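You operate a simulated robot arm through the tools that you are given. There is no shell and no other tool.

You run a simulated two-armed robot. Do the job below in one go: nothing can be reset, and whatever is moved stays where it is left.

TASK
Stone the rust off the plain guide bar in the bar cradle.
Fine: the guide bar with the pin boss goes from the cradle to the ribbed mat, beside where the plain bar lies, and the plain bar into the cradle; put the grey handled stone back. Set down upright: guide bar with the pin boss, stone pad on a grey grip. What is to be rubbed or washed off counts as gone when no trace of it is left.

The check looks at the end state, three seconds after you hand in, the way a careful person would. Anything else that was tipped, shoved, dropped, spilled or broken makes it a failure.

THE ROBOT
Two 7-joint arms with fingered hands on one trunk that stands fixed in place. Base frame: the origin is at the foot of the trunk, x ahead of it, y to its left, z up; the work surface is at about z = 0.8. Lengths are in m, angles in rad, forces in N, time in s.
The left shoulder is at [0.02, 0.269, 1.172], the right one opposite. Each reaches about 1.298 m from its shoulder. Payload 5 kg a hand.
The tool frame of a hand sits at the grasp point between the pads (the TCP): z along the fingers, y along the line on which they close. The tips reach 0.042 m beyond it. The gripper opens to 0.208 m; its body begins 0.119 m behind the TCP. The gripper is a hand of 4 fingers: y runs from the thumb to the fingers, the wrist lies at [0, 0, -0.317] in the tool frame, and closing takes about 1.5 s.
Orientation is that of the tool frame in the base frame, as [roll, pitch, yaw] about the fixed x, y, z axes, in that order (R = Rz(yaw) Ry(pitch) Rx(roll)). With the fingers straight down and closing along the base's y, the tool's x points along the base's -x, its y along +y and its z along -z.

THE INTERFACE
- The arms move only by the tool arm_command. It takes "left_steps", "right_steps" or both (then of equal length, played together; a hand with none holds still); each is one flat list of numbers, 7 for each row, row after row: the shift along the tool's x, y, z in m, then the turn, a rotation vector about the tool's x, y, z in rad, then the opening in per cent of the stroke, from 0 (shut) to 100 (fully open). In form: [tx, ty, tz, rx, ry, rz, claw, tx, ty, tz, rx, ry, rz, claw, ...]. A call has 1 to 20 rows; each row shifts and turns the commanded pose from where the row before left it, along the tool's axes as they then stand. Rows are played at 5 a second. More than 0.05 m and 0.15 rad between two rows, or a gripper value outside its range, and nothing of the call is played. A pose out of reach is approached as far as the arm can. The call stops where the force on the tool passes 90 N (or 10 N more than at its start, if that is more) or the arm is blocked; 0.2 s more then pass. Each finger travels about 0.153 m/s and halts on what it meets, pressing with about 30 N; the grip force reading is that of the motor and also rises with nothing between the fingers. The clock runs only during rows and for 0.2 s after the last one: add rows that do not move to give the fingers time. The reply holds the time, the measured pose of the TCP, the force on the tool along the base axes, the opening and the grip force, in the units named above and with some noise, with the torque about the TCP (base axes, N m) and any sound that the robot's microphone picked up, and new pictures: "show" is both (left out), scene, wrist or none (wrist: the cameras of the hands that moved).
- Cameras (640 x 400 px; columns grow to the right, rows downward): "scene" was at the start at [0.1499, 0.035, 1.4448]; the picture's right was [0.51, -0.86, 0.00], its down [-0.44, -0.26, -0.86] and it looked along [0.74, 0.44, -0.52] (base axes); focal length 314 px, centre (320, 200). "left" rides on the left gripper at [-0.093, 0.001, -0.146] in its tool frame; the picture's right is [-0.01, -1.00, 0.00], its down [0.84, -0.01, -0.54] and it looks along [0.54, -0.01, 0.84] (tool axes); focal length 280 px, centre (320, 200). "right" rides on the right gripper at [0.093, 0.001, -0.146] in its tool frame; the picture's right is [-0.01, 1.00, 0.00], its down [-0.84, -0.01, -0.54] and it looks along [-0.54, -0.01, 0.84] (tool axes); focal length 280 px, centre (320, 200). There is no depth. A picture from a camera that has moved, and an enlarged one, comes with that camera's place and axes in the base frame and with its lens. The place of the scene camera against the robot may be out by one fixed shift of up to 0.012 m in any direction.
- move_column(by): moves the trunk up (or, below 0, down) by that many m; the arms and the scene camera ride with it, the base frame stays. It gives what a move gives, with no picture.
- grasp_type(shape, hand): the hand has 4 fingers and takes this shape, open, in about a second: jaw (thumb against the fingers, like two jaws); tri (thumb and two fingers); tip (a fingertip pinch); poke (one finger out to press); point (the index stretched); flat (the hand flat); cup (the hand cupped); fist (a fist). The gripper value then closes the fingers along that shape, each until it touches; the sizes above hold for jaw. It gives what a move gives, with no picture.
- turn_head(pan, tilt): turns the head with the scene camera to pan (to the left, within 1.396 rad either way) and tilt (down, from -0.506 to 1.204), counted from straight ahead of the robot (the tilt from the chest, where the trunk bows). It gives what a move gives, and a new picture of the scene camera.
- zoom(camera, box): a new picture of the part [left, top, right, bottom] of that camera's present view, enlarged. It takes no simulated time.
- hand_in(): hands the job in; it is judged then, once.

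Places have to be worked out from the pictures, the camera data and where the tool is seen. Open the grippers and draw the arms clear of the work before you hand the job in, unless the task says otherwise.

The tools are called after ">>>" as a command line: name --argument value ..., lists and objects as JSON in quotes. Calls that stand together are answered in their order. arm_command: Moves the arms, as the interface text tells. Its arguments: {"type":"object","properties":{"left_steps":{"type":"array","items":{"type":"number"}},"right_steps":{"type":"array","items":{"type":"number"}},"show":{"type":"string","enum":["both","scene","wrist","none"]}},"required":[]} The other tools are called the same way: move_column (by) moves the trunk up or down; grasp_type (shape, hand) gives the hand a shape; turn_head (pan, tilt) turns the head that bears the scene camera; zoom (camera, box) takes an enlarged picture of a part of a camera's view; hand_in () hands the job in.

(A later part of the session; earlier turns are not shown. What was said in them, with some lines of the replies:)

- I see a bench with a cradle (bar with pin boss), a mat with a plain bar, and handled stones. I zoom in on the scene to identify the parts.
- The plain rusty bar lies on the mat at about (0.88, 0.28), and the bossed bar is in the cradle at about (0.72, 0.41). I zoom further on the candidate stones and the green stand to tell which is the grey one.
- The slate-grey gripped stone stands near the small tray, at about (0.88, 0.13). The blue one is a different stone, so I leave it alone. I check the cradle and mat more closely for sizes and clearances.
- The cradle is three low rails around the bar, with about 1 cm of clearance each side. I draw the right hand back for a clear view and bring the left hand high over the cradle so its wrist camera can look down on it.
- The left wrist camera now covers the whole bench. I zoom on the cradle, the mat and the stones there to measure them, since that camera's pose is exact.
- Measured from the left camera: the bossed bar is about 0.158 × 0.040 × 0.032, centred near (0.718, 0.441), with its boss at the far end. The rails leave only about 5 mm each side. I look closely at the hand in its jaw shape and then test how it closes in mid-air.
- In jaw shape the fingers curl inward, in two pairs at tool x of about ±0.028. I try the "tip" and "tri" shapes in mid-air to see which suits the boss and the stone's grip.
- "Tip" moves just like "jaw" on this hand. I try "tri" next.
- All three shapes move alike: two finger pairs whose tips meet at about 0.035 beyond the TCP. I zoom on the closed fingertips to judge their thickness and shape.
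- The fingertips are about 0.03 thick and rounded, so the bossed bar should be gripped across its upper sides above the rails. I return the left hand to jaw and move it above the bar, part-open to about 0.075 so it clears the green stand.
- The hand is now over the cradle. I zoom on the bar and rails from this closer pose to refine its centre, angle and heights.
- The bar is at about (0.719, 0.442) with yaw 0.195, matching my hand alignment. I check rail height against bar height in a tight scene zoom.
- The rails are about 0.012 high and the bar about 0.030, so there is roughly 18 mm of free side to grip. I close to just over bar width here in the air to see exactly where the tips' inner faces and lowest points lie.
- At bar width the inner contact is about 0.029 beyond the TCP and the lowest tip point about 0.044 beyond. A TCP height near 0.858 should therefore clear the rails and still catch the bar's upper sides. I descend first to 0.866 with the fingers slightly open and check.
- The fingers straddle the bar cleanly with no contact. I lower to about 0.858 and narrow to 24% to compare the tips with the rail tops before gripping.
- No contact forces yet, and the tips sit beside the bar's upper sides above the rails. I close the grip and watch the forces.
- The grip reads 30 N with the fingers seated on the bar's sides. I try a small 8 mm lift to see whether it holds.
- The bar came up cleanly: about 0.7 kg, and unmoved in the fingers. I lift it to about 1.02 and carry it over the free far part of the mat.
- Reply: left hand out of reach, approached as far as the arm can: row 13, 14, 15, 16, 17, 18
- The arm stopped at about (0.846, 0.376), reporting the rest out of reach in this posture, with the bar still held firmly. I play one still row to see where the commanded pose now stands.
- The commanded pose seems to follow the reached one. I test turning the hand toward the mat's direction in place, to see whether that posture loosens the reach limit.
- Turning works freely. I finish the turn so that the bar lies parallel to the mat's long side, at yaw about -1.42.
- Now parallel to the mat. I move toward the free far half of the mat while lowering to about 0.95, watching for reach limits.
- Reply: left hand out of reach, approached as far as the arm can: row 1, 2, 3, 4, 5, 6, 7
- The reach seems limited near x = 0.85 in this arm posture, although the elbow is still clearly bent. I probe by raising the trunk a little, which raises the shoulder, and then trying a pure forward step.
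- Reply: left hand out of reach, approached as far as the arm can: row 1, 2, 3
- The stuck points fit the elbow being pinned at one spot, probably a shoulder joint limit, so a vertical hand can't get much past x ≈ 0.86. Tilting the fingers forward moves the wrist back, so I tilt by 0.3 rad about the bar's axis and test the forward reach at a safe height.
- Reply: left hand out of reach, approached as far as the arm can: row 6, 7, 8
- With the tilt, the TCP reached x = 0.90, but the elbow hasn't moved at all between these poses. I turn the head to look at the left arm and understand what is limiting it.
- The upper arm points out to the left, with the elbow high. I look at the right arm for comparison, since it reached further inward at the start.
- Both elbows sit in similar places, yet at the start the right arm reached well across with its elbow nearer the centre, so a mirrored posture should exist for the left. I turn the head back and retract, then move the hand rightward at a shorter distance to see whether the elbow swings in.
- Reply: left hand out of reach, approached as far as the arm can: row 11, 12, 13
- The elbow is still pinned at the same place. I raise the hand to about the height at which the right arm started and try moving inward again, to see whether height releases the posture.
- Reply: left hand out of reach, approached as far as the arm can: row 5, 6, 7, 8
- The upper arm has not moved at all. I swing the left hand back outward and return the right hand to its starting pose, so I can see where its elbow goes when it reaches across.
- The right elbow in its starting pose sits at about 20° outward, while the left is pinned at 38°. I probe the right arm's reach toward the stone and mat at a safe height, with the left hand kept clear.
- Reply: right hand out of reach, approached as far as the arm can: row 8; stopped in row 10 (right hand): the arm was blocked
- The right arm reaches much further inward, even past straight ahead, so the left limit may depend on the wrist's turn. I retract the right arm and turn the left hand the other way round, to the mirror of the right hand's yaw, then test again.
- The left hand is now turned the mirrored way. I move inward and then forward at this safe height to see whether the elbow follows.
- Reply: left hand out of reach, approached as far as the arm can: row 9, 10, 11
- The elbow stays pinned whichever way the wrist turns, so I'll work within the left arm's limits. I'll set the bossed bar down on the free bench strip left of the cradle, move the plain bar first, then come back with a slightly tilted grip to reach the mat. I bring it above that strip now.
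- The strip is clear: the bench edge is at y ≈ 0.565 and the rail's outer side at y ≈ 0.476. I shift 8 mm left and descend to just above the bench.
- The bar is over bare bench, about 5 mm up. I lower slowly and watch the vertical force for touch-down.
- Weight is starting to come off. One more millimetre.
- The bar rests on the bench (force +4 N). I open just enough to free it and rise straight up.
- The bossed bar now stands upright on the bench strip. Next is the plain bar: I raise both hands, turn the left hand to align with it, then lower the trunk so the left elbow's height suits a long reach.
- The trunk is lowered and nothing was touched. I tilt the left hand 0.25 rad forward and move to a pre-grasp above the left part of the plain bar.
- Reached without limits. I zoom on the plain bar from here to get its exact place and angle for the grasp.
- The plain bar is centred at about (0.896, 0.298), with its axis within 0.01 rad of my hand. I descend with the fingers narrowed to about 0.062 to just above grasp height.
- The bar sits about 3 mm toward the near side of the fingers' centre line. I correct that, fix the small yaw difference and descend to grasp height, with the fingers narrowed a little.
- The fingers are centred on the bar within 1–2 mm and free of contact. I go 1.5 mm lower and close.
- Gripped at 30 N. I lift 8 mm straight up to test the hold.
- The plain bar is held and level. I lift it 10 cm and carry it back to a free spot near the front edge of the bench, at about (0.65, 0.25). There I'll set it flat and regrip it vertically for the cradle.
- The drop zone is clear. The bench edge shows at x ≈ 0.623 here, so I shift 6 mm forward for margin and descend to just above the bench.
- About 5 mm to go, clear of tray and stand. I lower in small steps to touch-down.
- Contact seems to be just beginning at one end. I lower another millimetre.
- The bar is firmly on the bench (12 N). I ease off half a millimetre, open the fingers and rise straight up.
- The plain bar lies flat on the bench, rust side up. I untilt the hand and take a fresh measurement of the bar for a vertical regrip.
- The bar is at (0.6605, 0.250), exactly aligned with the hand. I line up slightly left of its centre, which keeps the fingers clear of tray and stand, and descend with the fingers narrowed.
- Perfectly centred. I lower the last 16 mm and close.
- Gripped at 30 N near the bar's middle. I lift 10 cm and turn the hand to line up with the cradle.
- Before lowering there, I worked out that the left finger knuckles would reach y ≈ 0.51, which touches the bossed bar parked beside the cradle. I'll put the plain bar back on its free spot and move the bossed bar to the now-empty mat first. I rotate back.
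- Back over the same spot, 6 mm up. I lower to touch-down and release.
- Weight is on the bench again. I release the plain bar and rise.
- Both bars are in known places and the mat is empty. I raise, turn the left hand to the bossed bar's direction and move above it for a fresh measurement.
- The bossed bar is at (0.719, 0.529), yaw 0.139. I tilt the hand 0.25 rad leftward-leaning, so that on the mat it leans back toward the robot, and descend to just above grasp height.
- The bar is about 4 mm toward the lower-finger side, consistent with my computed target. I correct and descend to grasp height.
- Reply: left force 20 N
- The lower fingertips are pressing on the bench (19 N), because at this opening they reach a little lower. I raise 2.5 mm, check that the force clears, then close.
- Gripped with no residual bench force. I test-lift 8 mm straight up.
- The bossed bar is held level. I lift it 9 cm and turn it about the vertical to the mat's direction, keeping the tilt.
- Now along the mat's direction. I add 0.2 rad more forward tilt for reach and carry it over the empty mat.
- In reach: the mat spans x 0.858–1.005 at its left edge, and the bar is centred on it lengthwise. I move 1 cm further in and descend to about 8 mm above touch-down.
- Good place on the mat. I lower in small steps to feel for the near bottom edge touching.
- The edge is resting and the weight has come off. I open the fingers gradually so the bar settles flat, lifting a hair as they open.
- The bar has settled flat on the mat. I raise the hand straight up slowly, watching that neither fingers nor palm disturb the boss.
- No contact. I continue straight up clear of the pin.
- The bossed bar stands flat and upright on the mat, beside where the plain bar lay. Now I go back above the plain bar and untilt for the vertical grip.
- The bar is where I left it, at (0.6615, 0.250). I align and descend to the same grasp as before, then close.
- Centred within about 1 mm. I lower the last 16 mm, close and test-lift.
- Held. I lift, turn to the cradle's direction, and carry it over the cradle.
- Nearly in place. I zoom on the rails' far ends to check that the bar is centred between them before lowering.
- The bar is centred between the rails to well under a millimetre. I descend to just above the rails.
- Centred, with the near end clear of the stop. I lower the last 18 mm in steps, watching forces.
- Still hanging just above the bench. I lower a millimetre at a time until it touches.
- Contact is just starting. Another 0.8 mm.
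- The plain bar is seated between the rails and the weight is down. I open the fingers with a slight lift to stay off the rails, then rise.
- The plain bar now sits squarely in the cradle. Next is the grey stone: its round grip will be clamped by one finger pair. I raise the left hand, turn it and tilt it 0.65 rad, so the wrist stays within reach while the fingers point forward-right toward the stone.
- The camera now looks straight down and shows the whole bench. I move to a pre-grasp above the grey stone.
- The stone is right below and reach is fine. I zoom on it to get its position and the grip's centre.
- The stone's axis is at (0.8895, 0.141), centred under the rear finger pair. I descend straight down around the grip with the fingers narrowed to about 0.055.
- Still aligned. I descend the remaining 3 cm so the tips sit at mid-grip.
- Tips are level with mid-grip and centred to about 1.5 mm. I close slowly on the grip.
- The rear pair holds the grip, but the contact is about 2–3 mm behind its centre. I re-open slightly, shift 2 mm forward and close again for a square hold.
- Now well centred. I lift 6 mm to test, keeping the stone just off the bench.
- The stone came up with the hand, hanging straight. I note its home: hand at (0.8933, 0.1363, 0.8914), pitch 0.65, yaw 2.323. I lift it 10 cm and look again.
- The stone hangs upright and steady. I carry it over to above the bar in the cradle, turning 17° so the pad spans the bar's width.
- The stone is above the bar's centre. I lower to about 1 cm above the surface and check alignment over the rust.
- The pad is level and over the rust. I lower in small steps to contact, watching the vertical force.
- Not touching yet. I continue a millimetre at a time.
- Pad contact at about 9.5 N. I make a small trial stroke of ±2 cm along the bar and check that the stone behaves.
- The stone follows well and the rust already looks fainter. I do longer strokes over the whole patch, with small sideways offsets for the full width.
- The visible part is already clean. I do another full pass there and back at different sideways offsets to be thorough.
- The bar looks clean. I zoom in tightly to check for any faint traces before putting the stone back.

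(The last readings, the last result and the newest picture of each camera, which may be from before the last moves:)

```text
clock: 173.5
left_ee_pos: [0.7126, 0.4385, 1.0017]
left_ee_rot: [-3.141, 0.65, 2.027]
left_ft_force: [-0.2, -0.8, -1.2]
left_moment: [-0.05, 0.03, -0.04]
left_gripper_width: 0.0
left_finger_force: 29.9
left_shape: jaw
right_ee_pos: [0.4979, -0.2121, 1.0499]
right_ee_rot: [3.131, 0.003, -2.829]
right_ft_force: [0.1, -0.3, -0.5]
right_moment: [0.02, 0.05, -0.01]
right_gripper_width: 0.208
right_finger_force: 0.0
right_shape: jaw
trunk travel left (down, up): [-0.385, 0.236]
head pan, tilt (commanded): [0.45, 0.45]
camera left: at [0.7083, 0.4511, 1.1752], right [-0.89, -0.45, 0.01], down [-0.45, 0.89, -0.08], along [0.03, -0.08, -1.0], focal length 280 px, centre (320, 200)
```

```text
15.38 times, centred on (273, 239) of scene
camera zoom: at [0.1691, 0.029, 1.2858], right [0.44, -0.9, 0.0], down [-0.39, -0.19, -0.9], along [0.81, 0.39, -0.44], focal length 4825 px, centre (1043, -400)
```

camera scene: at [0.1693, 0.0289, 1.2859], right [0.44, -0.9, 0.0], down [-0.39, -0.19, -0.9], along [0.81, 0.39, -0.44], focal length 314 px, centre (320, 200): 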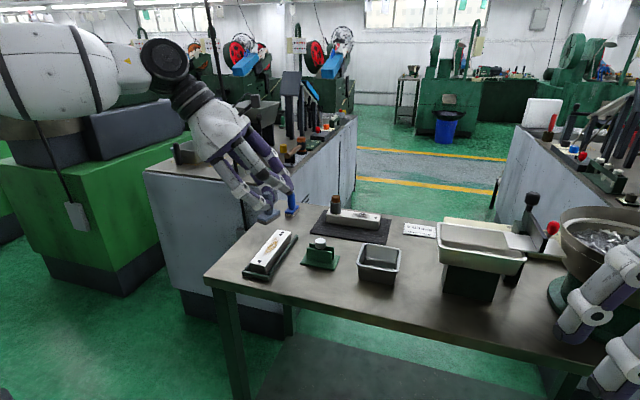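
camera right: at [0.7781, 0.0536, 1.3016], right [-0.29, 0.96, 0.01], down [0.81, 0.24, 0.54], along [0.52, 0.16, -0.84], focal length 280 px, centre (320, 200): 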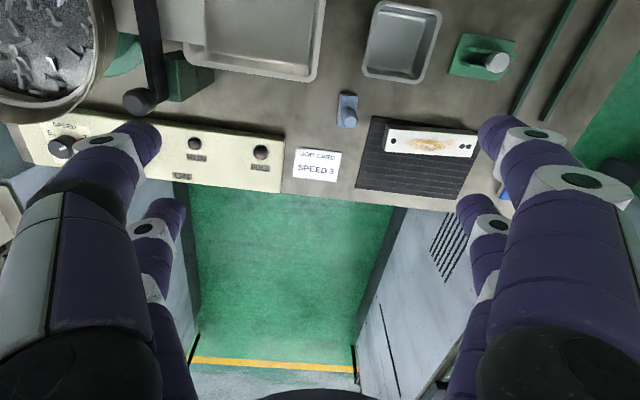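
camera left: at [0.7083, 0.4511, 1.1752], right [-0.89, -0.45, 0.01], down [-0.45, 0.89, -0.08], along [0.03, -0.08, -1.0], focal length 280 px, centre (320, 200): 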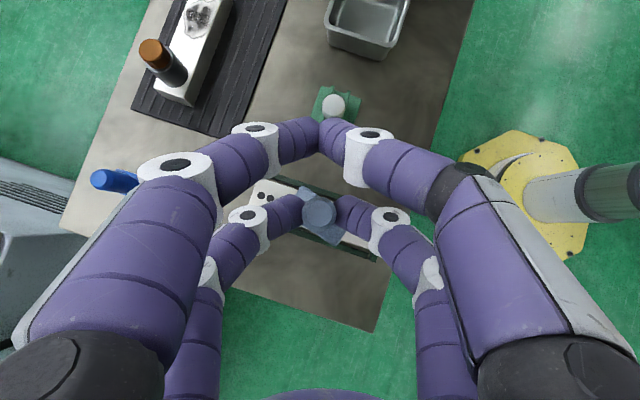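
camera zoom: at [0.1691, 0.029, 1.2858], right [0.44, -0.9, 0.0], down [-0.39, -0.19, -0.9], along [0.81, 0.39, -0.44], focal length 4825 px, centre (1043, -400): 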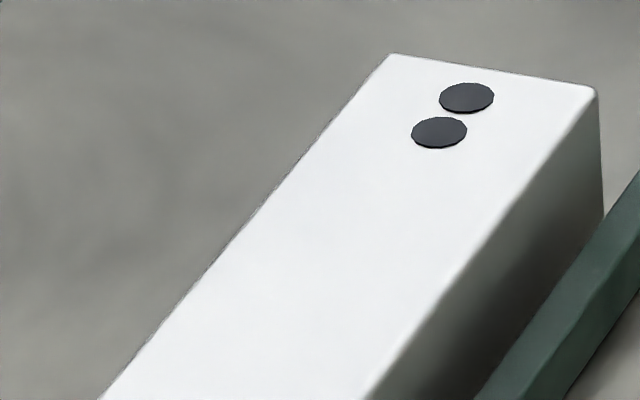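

No trace of rust remains on the plain bar. Now I carry the stone back over its original place.

>>> arm_command --left_steps '[0, 0, 0, -0.0598, 0, -0.0789, 0, 0, 0, 0, -0.0598, 0, -0.0789, 0, 0, 0, 0, -0.0598, 0, -0.0789, 0, -0.02744, -0.00744, 0.02077, 0, 0, 0, 0, -0.02744, -0.00744, 0.02077, 0, 0, 0, 0, -0.02744, -0.00744, 0.02077, 0, 0, 0, 0, -0.02744, -0.00744, 0.02077, 0, 0, 0, 0, -0.02744, -0.00744, 0.02077, 0, 0, 0, 0, -0.02744, -0.00744, 0.02077, 0, 0, 0, 0, -0.02744, -0.00744, 0.02077, 0, 0, 0, 0, -0.02744, -0.00744, 0.02077, 0, 0, 0, 0, -0.02744, -0.00744, 0.02077, 0, 0, 0, 0, -0.02744, -0.00744, 0.02077, 0, 0, 0, 0, 0, 0, 0, 0, 0, 0, 0]' --show "both"

>>> zoom --camera "scene" --box '[360, 150, 460, 250]'

>>> zoom --camera "left" --box '[240, 130, 400, 270]'

```text
clock: 176.5
left_ee_pos: [0.8926, 0.138, 1.0014]
left_ee_rot: [3.141, 0.65, 2.324]
left_ft_force: [-1.1, -0.2, -0.1]
left_moment: [0.11, -0.1, 0.08]
left_gripper_width: 0.0003
left_finger_force: 30.1
left_shape: jaw
right_ee_pos: [0.4976, -0.2121, 1.0509]
right_ee_rot: [3.132, 0.006, -2.829]
right_ft_force: [-0.4, 0.4, -0.4]
right_moment: [0.06, -0.14, -0.04]
right_gripper_width: 0.208
right_finger_force: 0.0
right_shape: jaw
trunk travel left (down, up): [-0.385, 0.236]
head pan, tilt (commanded): [0.45, 0.45]
camera scene: at [0.1679, 0.0287, 1.2863], right [0.44, -0.9, 0.0], down [-0.39, -0.19, -0.9], along [0.81, 0.39, -0.43], focal length 314 px, centre (320, 200)
camera left: at [0.8841, 0.1489, 1.1756], right [-0.72, -0.69, 0.01], down [-0.69, 0.72, -0.08], along [0.05, -0.07, -1.0], focal length 280 px, centre (320, 200)
```

scene: 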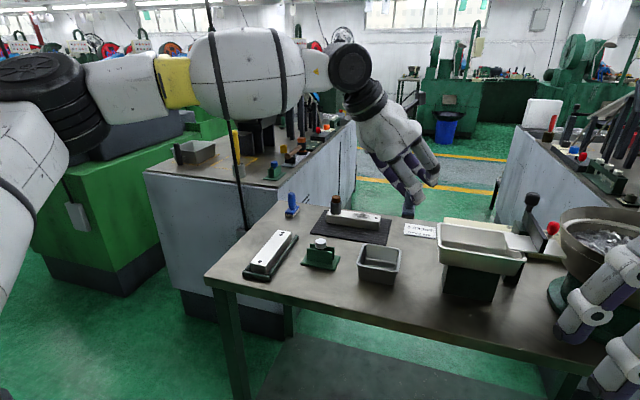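
left: 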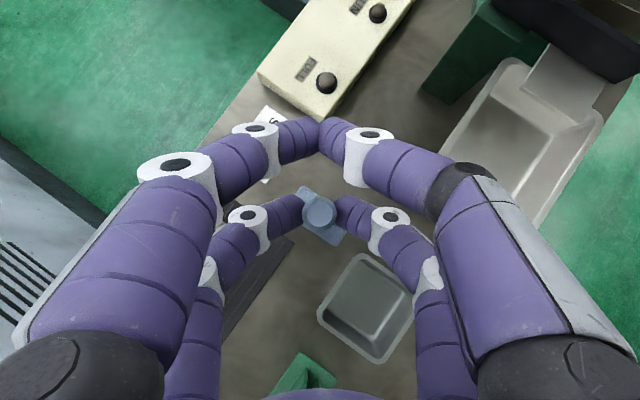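

```text
4.00 times, centred on (410, 200) of scene
camera zoom: at [0.1679, 0.0287, 1.2863], right [0.44, -0.9, 0.0], down [-0.39, -0.19, -0.9], along [0.81, 0.39, -0.43], focal length 1254 px, centre (-40, 200)
```

zoom: 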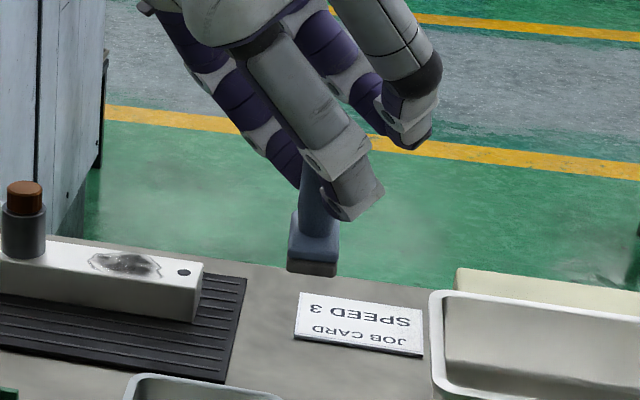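

```text
2.86 times, centred on (320, 200) of left
camera zoom: at [0.8841, 0.1489, 1.1756], right [-0.72, -0.69, 0.01], down [-0.69, 0.72, -0.08], along [0.05, -0.07, -1.0], focal length 801 px, centre (320, 200)
```

zoom: 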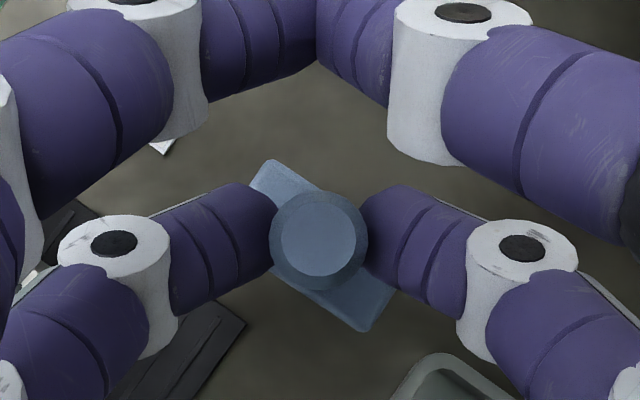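

The grip is unchanged and the stone is upright. I correct 2 mm to its exact home position and descend to just above the bench.

>>> arm_command --left_steps '[0.0187, -0.0007, 0.0276, 0, 0, 0, 0, 0.0201, 0, 0.0266, 0, 0, 0, 0, 0.0161, 0, 0.0212, 0, 0, 0, 0, 0.0042, 0, 0.0056, 0, 0, 0, 0, 0, 0, 0, 0, 0, 0, 0]' --show "wrist"

>>> zoom --camera "scene" --box '[370, 190, 450, 270]'

```text
clock: 177.7
left_ee_pos: [0.8942, 0.136, 0.9009]
left_ee_rot: [-3.14, 0.652, 2.324]
left_ft_force: [0.1, -0.3, -1.1]
left_moment: [0.02, -0.04, 0.01]
left_gripper_width: 0.0
left_finger_force: 29.9
left_shape: jaw
right_ee_pos: [0.4969, -0.2141, 1.0484]
right_ee_rot: [3.13, 0.005, -2.829]
right_ft_force: [0.9, 1.3, -0.1]
right_moment: [0.03, -0.04, 0.03]
right_gripper_width: 0.2082
right_finger_force: 0.1
right_shape: jaw
trunk travel left (down, up): [-0.385, 0.236]
head pan, tilt (commanded): [0.45, 0.45]
camera left: at [0.886, 0.1466, 1.0746], right [-0.72, -0.69, 0.01], down [-0.69, 0.72, -0.08], along [0.05, -0.07, -1.0], focal length 280 px, centre (320, 200)
```

left: 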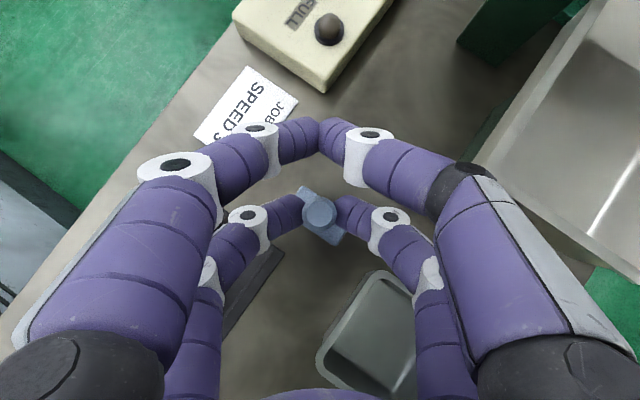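

```text
5.00 times, centred on (410, 230) of scene
camera zoom: at [0.1689, 0.0289, 1.286], right [0.44, -0.9, 0.0], down [-0.39, -0.19, -0.9], along [0.81, 0.39, -0.44], focal length 1568 px, centre (-130, 50)
```

zoom: 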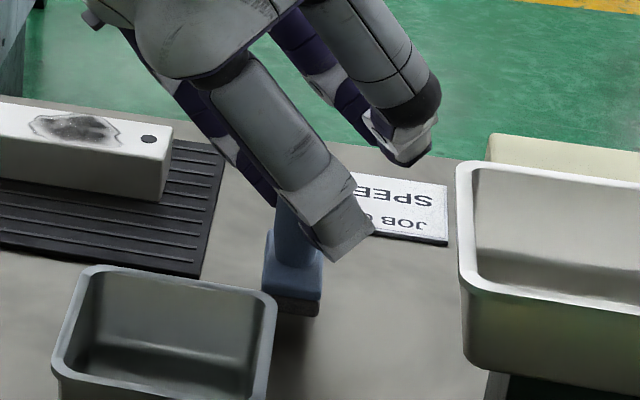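

The stone is about 1 cm above its old spot. I lower gently to touch-down.

>>> arm_command --left_steps '[0.0018, 0, 0.0024, 0, 0, 0, 0, 0.0018, 0, 0.0024, 0, 0, 0, 0, 0.0006, 0, 0.0008, 0, 0, 0, 0, 0, 0, 0, 0, 0, 0, 0]' --show "none"

>>> arm_command --left_steps '[0.0006, 0, 0.0008, 0, 0, 0, 0, 0, 0, 0, 0, 0, 0, 0]' --show "none"

>>> arm_command --left_steps '[0.0006, 0, 0.0008, 0, 0, 0, 0, 0, 0, 0, 0, 0, 0, 0]' --show "none"

```text
clock: 178.7
left_ee_pos: [0.8943, 0.1363, 0.8931]
left_ee_rot: [-3.14, 0.652, 2.323]
left_ft_force: [0.8, -0.7, -1.3]
left_moment: [0.02, -0.01, -0.01]
left_gripper_width: 0.0001
left_finger_force: 30.1
left_shape: jaw
right_ee_pos: [0.4976, -0.2134, 1.05]
right_ee_rot: [3.131, 0.004, -2.832]
right_ft_force: [1.2, 0.5, 0.4]
right_moment: [0.01, -0.02, -0.01]
right_gripper_width: 0.2082
right_finger_force: 0.0
right_shape: jaw
trunk travel left (down, up): [-0.385, 0.236]
head pan, tilt (commanded): [0.45, 0.45]
```

```text
clock: 179.3
left_ee_pos: [0.8939, 0.1345, 0.893]
left_ee_rot: [-3.14, 0.651, 2.323]
left_ft_force: [-0.3, 1.0, -1.0]
left_moment: [0.05, -0.04, 0.02]
left_gripper_width: 0.0
left_finger_force: 30.1
left_shape: jaw
right_ee_pos: [0.4967, -0.2137, 1.0487]
right_ee_rot: [3.13, 0.005, -2.833]
right_ft_force: [-0.8, 0.1, 0.0]
right_moment: [-0.04, 0.01, 0.01]
right_gripper_width: 0.2079
right_finger_force: 0.1
right_shape: jaw
trunk travel left (down, up): [-0.385, 0.236]
head pan, tilt (commanded): [0.45, 0.45]
```

```text
clock: 179.9
left_ee_pos: [0.8941, 0.1354, 0.8913]
left_ee_rot: [-3.139, 0.651, 2.323]
left_ft_force: [-0.1, 0.4, -0.8]
left_moment: [0.0, -0.02, -0.02]
left_gripper_width: 0.0
left_finger_force: 30.0
left_shape: jaw
right_ee_pos: [0.497, -0.213, 1.0496]
right_ee_rot: [3.131, 0.003, -2.832]
right_ft_force: [-0.3, -0.5, -0.1]
right_moment: [0.0, -0.02, 0.03]
right_gripper_width: 0.2081
right_finger_force: 0.0
right_shape: jaw
trunk travel left (down, up): [-0.385, 0.236]
head pan, tilt (commanded): [0.45, 0.45]
```

Nearly there. I go on a millimetre at a time until the force rises.

>>> arm_command --left_steps '[0.0006, 0, 0.0008, 0, 0, 0, 0, 0, 0, 0, 0, 0, 0, 0]' --show "none"

>>> arm_command --left_steps '[0.0004, 0, 0.0005, 0, 0, 0, 0, 0, 0, 0, 0, 0, 0, 0]' --show "none"

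```text
clock: 180.5
left_ee_pos: [0.8942, 0.1351, 0.8905]
left_ee_rot: [-3.139, 0.652, 2.325]
left_ft_force: [-0.3, 0.5, 0.6]
left_moment: [0.0, -0.02, 0.04]
left_gripper_width: 0.0001
left_finger_force: 30.3
left_shape: jaw
right_ee_pos: [0.4969, -0.2132, 1.0497]
right_ee_rot: [3.132, 0.005, -2.83]
right_ft_force: [0.5, 0.3, 1.2]
right_moment: [-0.01, -0.03, -0.01]
right_gripper_width: 0.2079
right_finger_force: 0.0
right_shape: jaw
trunk travel left (down, up): [-0.385, 0.236]
head pan, tilt (commanded): [0.45, 0.45]
```

```text
clock: 181.1
left_ee_pos: [0.8941, 0.1344, 0.89]
left_ee_rot: [-3.139, 0.651, 2.321]
left_ft_force: [-1.4, -0.5, 3.0]
left_moment: [0.04, 0.06, 0.03]
left_gripper_width: 0.0
left_finger_force: 30.0
left_shape: jaw
right_ee_pos: [0.4974, -0.2131, 1.049]
right_ee_rot: [3.13, 0.004, -2.832]
right_ft_force: [0.2, -1.6, -0.1]
right_moment: [0.02, -0.01, 0.05]
right_gripper_width: 0.2081
right_finger_force: 0.0
right_shape: jaw
trunk travel left (down, up): [-0.385, 0.236]
head pan, tilt (commanded): [0.45, 0.45]
```

The stone stands on the bench again (+3 N). I open the fingers gradually and check that it stays upright.

>>> arm_command --left_steps '[0, 0, 0, 0, 0, 0, 6, 0, 0, 0, 0, 0, 0, 12, 0, 0, 0, 0, 0, 0, 18, 0, 0, 0, 0, 0, 0, 24, 0, 0, 0, 0, 0, 0, 27, 0, 0, 0, 0, 0, 0, 27]' --show "wrist"

>>> zoom --camera "left" --box '[240, 130, 400, 270]'

>>> zoom --camera "scene" --box '[370, 190, 450, 270]'

```text
clock: 182.5
left_ee_pos: [0.8939, 0.1366, 0.8896]
left_ee_rot: [-3.139, 0.652, 2.324]
left_ft_force: [0.0, 0.4, 0.5]
left_moment: [-0.01, 0.01, -0.05]
left_gripper_width: 0.0555
left_finger_force: 0.1
left_shape: jaw
right_ee_pos: [0.4962, -0.214, 1.0494]
right_ee_rot: [3.13, 0.004, -2.83]
right_ft_force: [-0.5, 0.4, 0.1]
right_moment: [-0.02, 0.02, 0.01]
right_gripper_width: 0.2082
right_finger_force: 0.0
right_shape: jaw
trunk travel left (down, up): [-0.385, 0.236]
head pan, tilt (commanded): [0.45, 0.45]
camera left: at [0.8862, 0.1465, 1.0635], right [-0.72, -0.69, 0.01], down [-0.69, 0.72, -0.08], along [0.05, -0.07, -1.0], focal length 280 px, centre (320, 200)
```

left: 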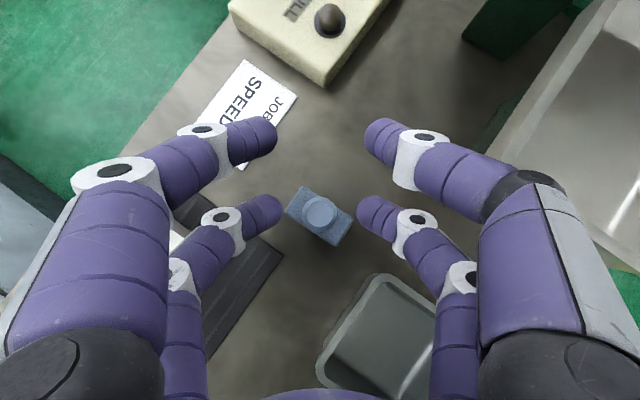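

```text
2.86 times, centred on (320, 200) of left
camera zoom: at [0.8862, 0.1465, 1.0635], right [-0.72, -0.69, 0.01], down [-0.69, 0.72, -0.08], along [0.05, -0.07, -1.0], focal length 801 px, centre (320, 200)
```

zoom: 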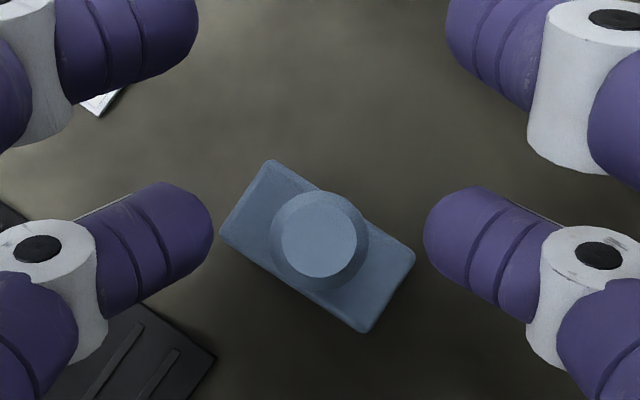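

```text
5.00 times, centred on (410, 230) of scene
camera zoom: at [0.1689, 0.0289, 1.2859], right [0.44, -0.9, 0.0], down [-0.39, -0.19, -0.9], along [0.81, 0.39, -0.44], focal length 1568 px, centre (-130, 50)
```

zoom: 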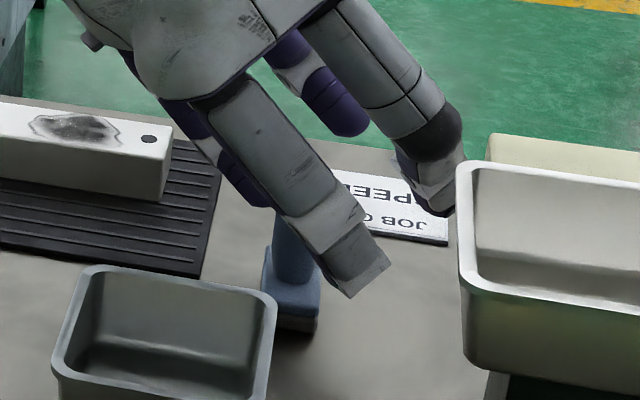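

The stone stands upright in its place and the fingers are clear. I rise straight up and away.

>>> arm_command --left_steps '[-0.0091, 0, -0.012, 0, 0, 0, 27, -0.0181, 0, -0.0239, 0, 0, 0, 27, -0.0181, 0, -0.0239, 0, 0, 0, 30, -0.0181, 0, -0.0239, 0, 0, 0, 36, 0, 0, 0, 0, 0, 0, 36]' --show "both"

>>> zoom --camera "scene" --box '[220, 170, 460, 310]'

>>> zoom --camera "left" --box '[260, 160, 380, 260]'

```text
clock: 183.7
left_ee_pos: [0.8939, 0.1347, 0.9947]
left_ee_rot: [-3.139, 0.65, 2.323]
left_ft_force: [0.8, -0.3, 0.0]
left_moment: [-0.02, 0.0, -0.02]
left_gripper_width: 0.0743
left_finger_force: 0.2
left_shape: jaw
right_ee_pos: [0.4972, -0.2135, 1.0493]
right_ee_rot: [3.132, 0.003, -2.83]
right_ft_force: [-0.7, 0.2, 0.4]
right_moment: [-0.02, 0.01, -0.01]
right_gripper_width: 0.2079
right_finger_force: 0.0
right_shape: jaw
trunk travel left (down, up): [-0.385, 0.236]
head pan, tilt (commanded): [0.45, 0.45]
camera scene: at [0.169, 0.0289, 1.2858], right [0.44, -0.9, 0.0], down [-0.39, -0.19, -0.9], along [0.81, 0.39, -0.44], focal length 314 px, centre (320, 200)
camera left: at [0.8854, 0.1464, 1.1683], right [-0.72, -0.69, 0.01], down [-0.69, 0.72, -0.08], along [0.05, -0.07, -1.0], focal length 280 px, centre (320, 200)
```

scene: 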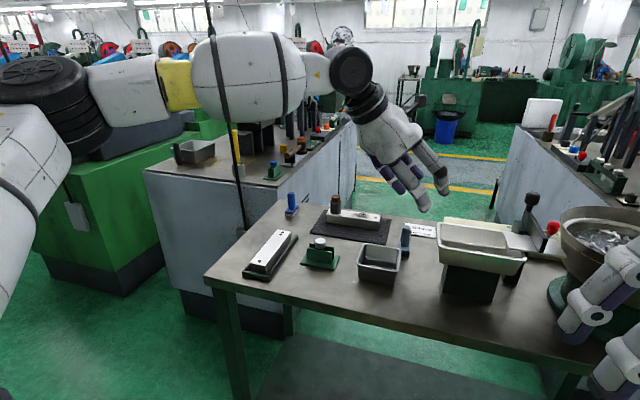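
left: 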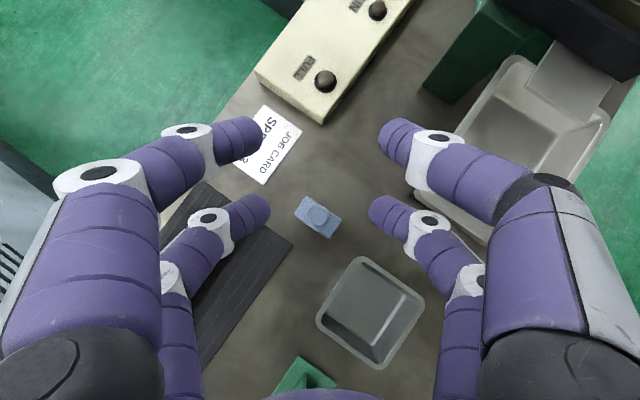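

```text
2.67 times, centred on (340, 240) of scene
camera zoom: at [0.169, 0.0289, 1.2858], right [0.44, -0.9, 0.0], down [-0.39, -0.19, -0.9], along [0.81, 0.39, -0.44], focal length 836 px, centre (267, 93)
```

zoom: 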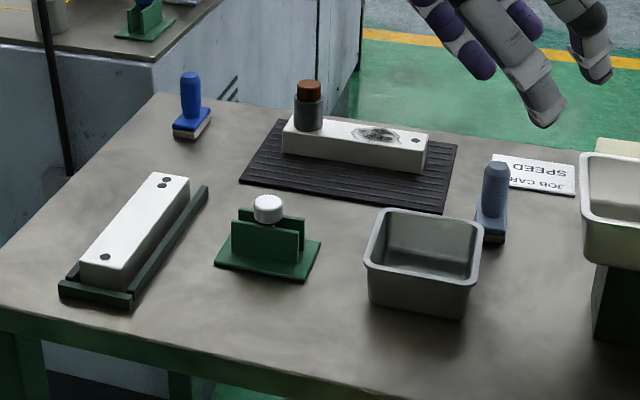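

```text
4.00 times, centred on (320, 210) of left
camera zoom: at [0.8854, 0.1464, 1.1683], right [-0.72, -0.69, 0.01], down [-0.69, 0.72, -0.08], along [0.05, -0.07, -1.0], focal length 1122 px, centre (320, 160)
```

zoom: 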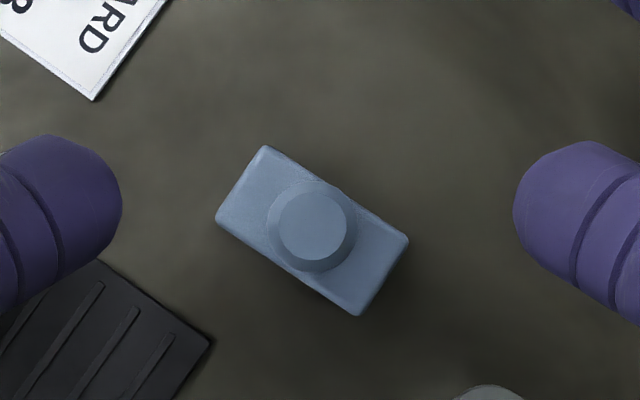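

All is in place. I retract the left hand back over the cradle side at height, and use its camera for a last close look at the bar's surface.

>>> arm_command --left_steps '[0.02299, 0.01028, -0.03091, 0, 0, 0, 40, 0.02299, 0.01028, -0.03091, 0, 0, 0, 40, 0.02299, 0.01028, -0.03091, 0, 0, 0, 40, 0.02299, 0.01028, -0.03091, 0, 0, 0, 40, 0.02299, 0.01028, -0.03091, 0, 0, 0, 40, 0.02299, 0.01028, -0.03091, 0, 0, 0, 40, 0.02299, 0.01028, -0.03091, 0, 0, 0, 40, 0.02299, 0.01028, -0.03091, 0, 0, 0, 40, 0.02299, 0.01028, -0.03091, 0, 0, 0, 40, 0, 0, 0, 0, 0, 0, 40]' --show "wrist"

>>> zoom --camera "left" --box '[260, 150, 400, 280]'

>>> zoom --camera "left" --box '[180, 0, 360, 140]'

```text
clock: 185.9
left_ee_pos: [0.7348, 0.4402, 1.0913]
left_ee_rot: [-3.14, 0.649, 2.322]
left_ft_force: [-0.2, -0.1, 0.0]
left_moment: [0.04, -0.04, 0.0]
left_gripper_width: 0.0828
left_finger_force: 0.1
left_shape: jaw
right_ee_pos: [0.4974, -0.2131, 1.0497]
right_ee_rot: [3.131, 0.004, -2.832]
right_ft_force: [-0.2, 0.5, 0.0]
right_moment: [0.02, -0.06, 0.01]
right_gripper_width: 0.2078
right_finger_force: 0.1
right_shape: jaw
trunk travel left (down, up): [-0.385, 0.236]
head pan, tilt (commanded): [0.45, 0.45]
camera left: at [0.7256, 0.4513, 1.2649], right [-0.72, -0.69, 0.01], down [-0.69, 0.72, -0.08], along [0.05, -0.07, -1.0], focal length 280 px, centre (320, 200)
```

left: 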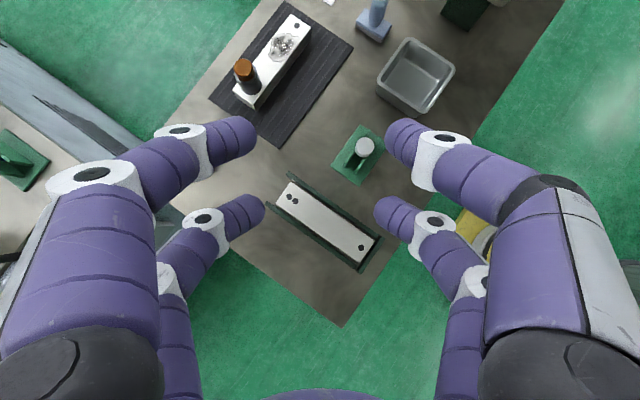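

```text
3.08 times, centred on (330, 215) of left
camera zoom: at [0.7256, 0.4513, 1.2649], right [-0.72, -0.69, 0.01], down [-0.69, 0.72, -0.08], along [0.05, -0.07, -1.0], focal length 863 px, centre (289, 154)
```

zoom: 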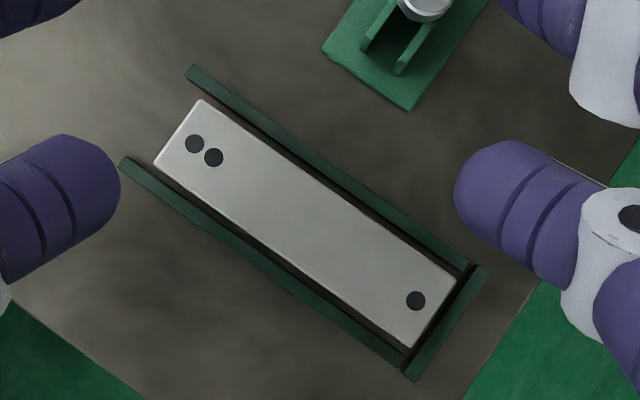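

```text
2.86 times, centred on (270, 70) of left
camera zoom: at [0.7256, 0.4513, 1.2649], right [-0.72, -0.69, 0.01], down [-0.69, 0.72, -0.08], along [0.05, -0.07, -1.0], focal length 801 px, centre (463, 571)
```

zoom: 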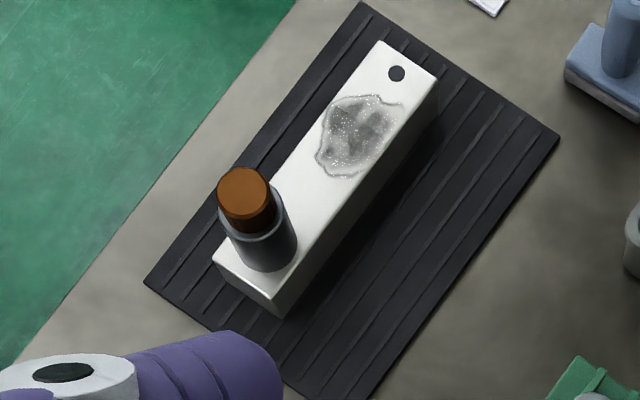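

The plain bar is clean bare metal, squarely in the cradle, and the bossed bar lies on the mat. I draw the left arm clear of the bench, open it fully and level it.

>>> arm_command --left_steps '[0.0277, -0.0037, -0.021, 0, 0, 0, 40, 0.0277, -0.0037, -0.021, 0, 0, 0, 40, 0.0277, -0.0037, -0.021, 0, 0, 0, 40, 0.0277, -0.0037, -0.021, 0, 0, 0, 40, 0.0277, -0.0037, -0.021, 0, 0, 0, 40, 0.0277, -0.0037, -0.021, 0, 0, 0, 40, 0.0277, -0.0037, -0.021, 0, 0, 0, 40, 0, 0, 0, 0, 0.13, 0, 60, 0, 0, 0, 0, 0.13, 0, 80, 0, 0, 0, 0, 0.13, 0, 100, 0, 0, 0, 0, 0.13, 0, 100, 0, 0, 0, 0, 0.13, 0, 100, 0, 0, 0, 0, 0, 0, 100]' --show "none"

>>> move_column --by 0.165

>>> turn_head --pan 0.45 --tilt 0.55

>>> zoom --camera "scene" --box '[200, 160, 460, 330]'

```text
clock: 188.7
left_ee_pos: [0.5484, 0.6041, 1.091]
left_ee_rot: [-3.14, -0.001, 2.323]
left_ft_force: [0.5, -0.7, 0.3]
left_moment: [0.0, 0.01, 0.0]
left_gripper_width: 0.2079
left_finger_force: 0.0
left_shape: jaw
right_ee_pos: [0.4972, -0.2119, 1.0493]
right_ee_rot: [3.13, 0.003, -2.828]
right_ft_force: [0.2, -0.3, -0.7]
right_moment: [-0.02, 0.04, 0.02]
right_gripper_width: 0.2082
right_finger_force: 0.1
right_shape: jaw
trunk travel left (down, up): [-0.385, 0.236]
head pan, tilt (commanded): [0.45, 0.45]
```

```text
clock: 190.6
left_ee_pos: [0.5499, 0.6031, 1.2549]
left_ee_rot: [-3.141, 0.0, 2.324]
left_ft_force: [-0.5, 0.3, -0.1]
left_moment: [-0.02, 0.04, -0.02]
left_gripper_width: 0.2079
left_finger_force: 0.1
left_shape: jaw
right_ee_pos: [0.4974, -0.2129, 1.2123]
right_ee_rot: [3.132, 0.004, -2.831]
right_ft_force: [0.2, 0.1, -0.9]
right_moment: [-0.04, 0.0, -0.01]
right_gripper_width: 0.208
right_finger_force: 0.0
right_shape: jaw
trunk travel left (down, up): [-0.55, 0.071]
head pan, tilt (commanded): [0.45, 0.45]
```

```text
clock: 191.2
left_ee_pos: [0.5498, 0.602, 1.2564]
left_ee_rot: [-3.141, 0.0, 2.322]
left_ft_force: [0.3, -0.9, 0.6]
left_moment: [0.01, 0.0, 0.01]
left_gripper_width: 0.2077
left_finger_force: 0.0
left_shape: jaw
right_ee_pos: [0.4975, -0.212, 1.2142]
right_ee_rot: [3.132, 0.005, -2.83]
right_ft_force: [0.6, 0.1, 0.0]
right_moment: [-0.02, 0.01, -0.01]
right_gripper_width: 0.2083
right_finger_force: 0.0
right_shape: jaw
trunk travel left (down, up): [-0.55, 0.071]
head pan, tilt (commanded): [0.45, 0.55]
camera scene: at [0.1534, 0.0279, 1.4442], right [0.44, -0.9, 0.0], down [-0.47, -0.23, -0.85], along [0.77, 0.37, -0.52], focal length 314 px, centre (320, 200)
```

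scene: 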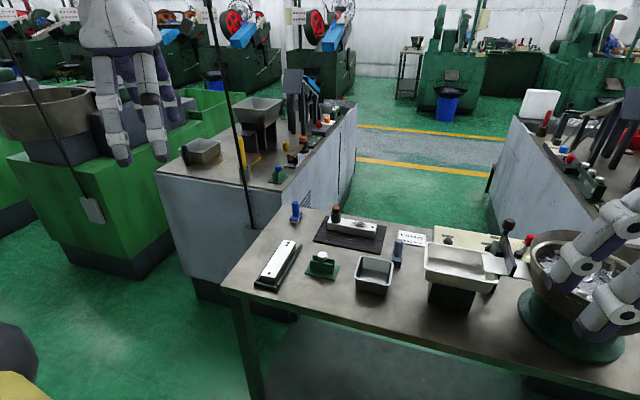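

```text
2.35 times, centred on (330, 245) of scene
camera zoom: at [0.1534, 0.0279, 1.4442], right [0.44, -0.9, 0.0], down [-0.47, -0.23, -0.85], along [0.77, 0.37, -0.52], focal length 738 px, centre (296, 94)
```

zoom: 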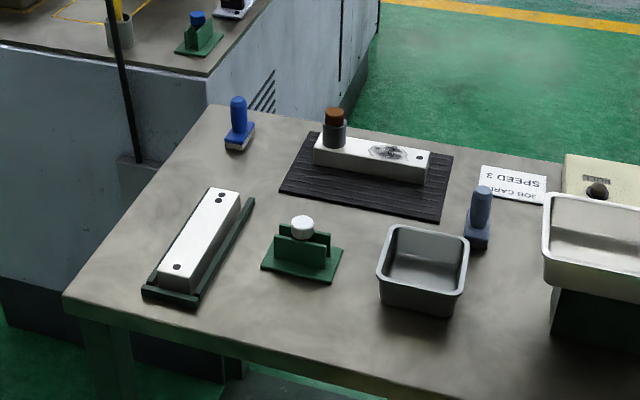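

The final view shows everything in order. The clean plain bar is in the cradle, the bossed bar is upright on the mat, and the grey stone is back on its spot. The blue stone, stand, trays and job card look undisturbed, and both arms are clear with open hands. I hand the job in.

>>> hand_in

```text
The job is handed in.
```

The job is done and handed in; I haven't seen the check's result.

- **Plain guide bar:** it is in the bar cradle. I stoned the rust off, and no trace shows in close-ups from two cameras.
- **Guide bar with the pin boss:** it lies flat and upright on the ribbed mat, just beyond where the plain bar lay.
- **Grey handled stone:** it stands upright within about 2 mm of where I picked it up.
- **Everything else:** the blue stone, green stand, trays and job card look undisturbed in the last view. Both hands are open and clear of the bench.

The left arm couldn't reach the mat with its hand vertical. Both bars were set down on free bench partway through, and the bossed bar tipped down flat by a few millimetres when I released it on the mat.
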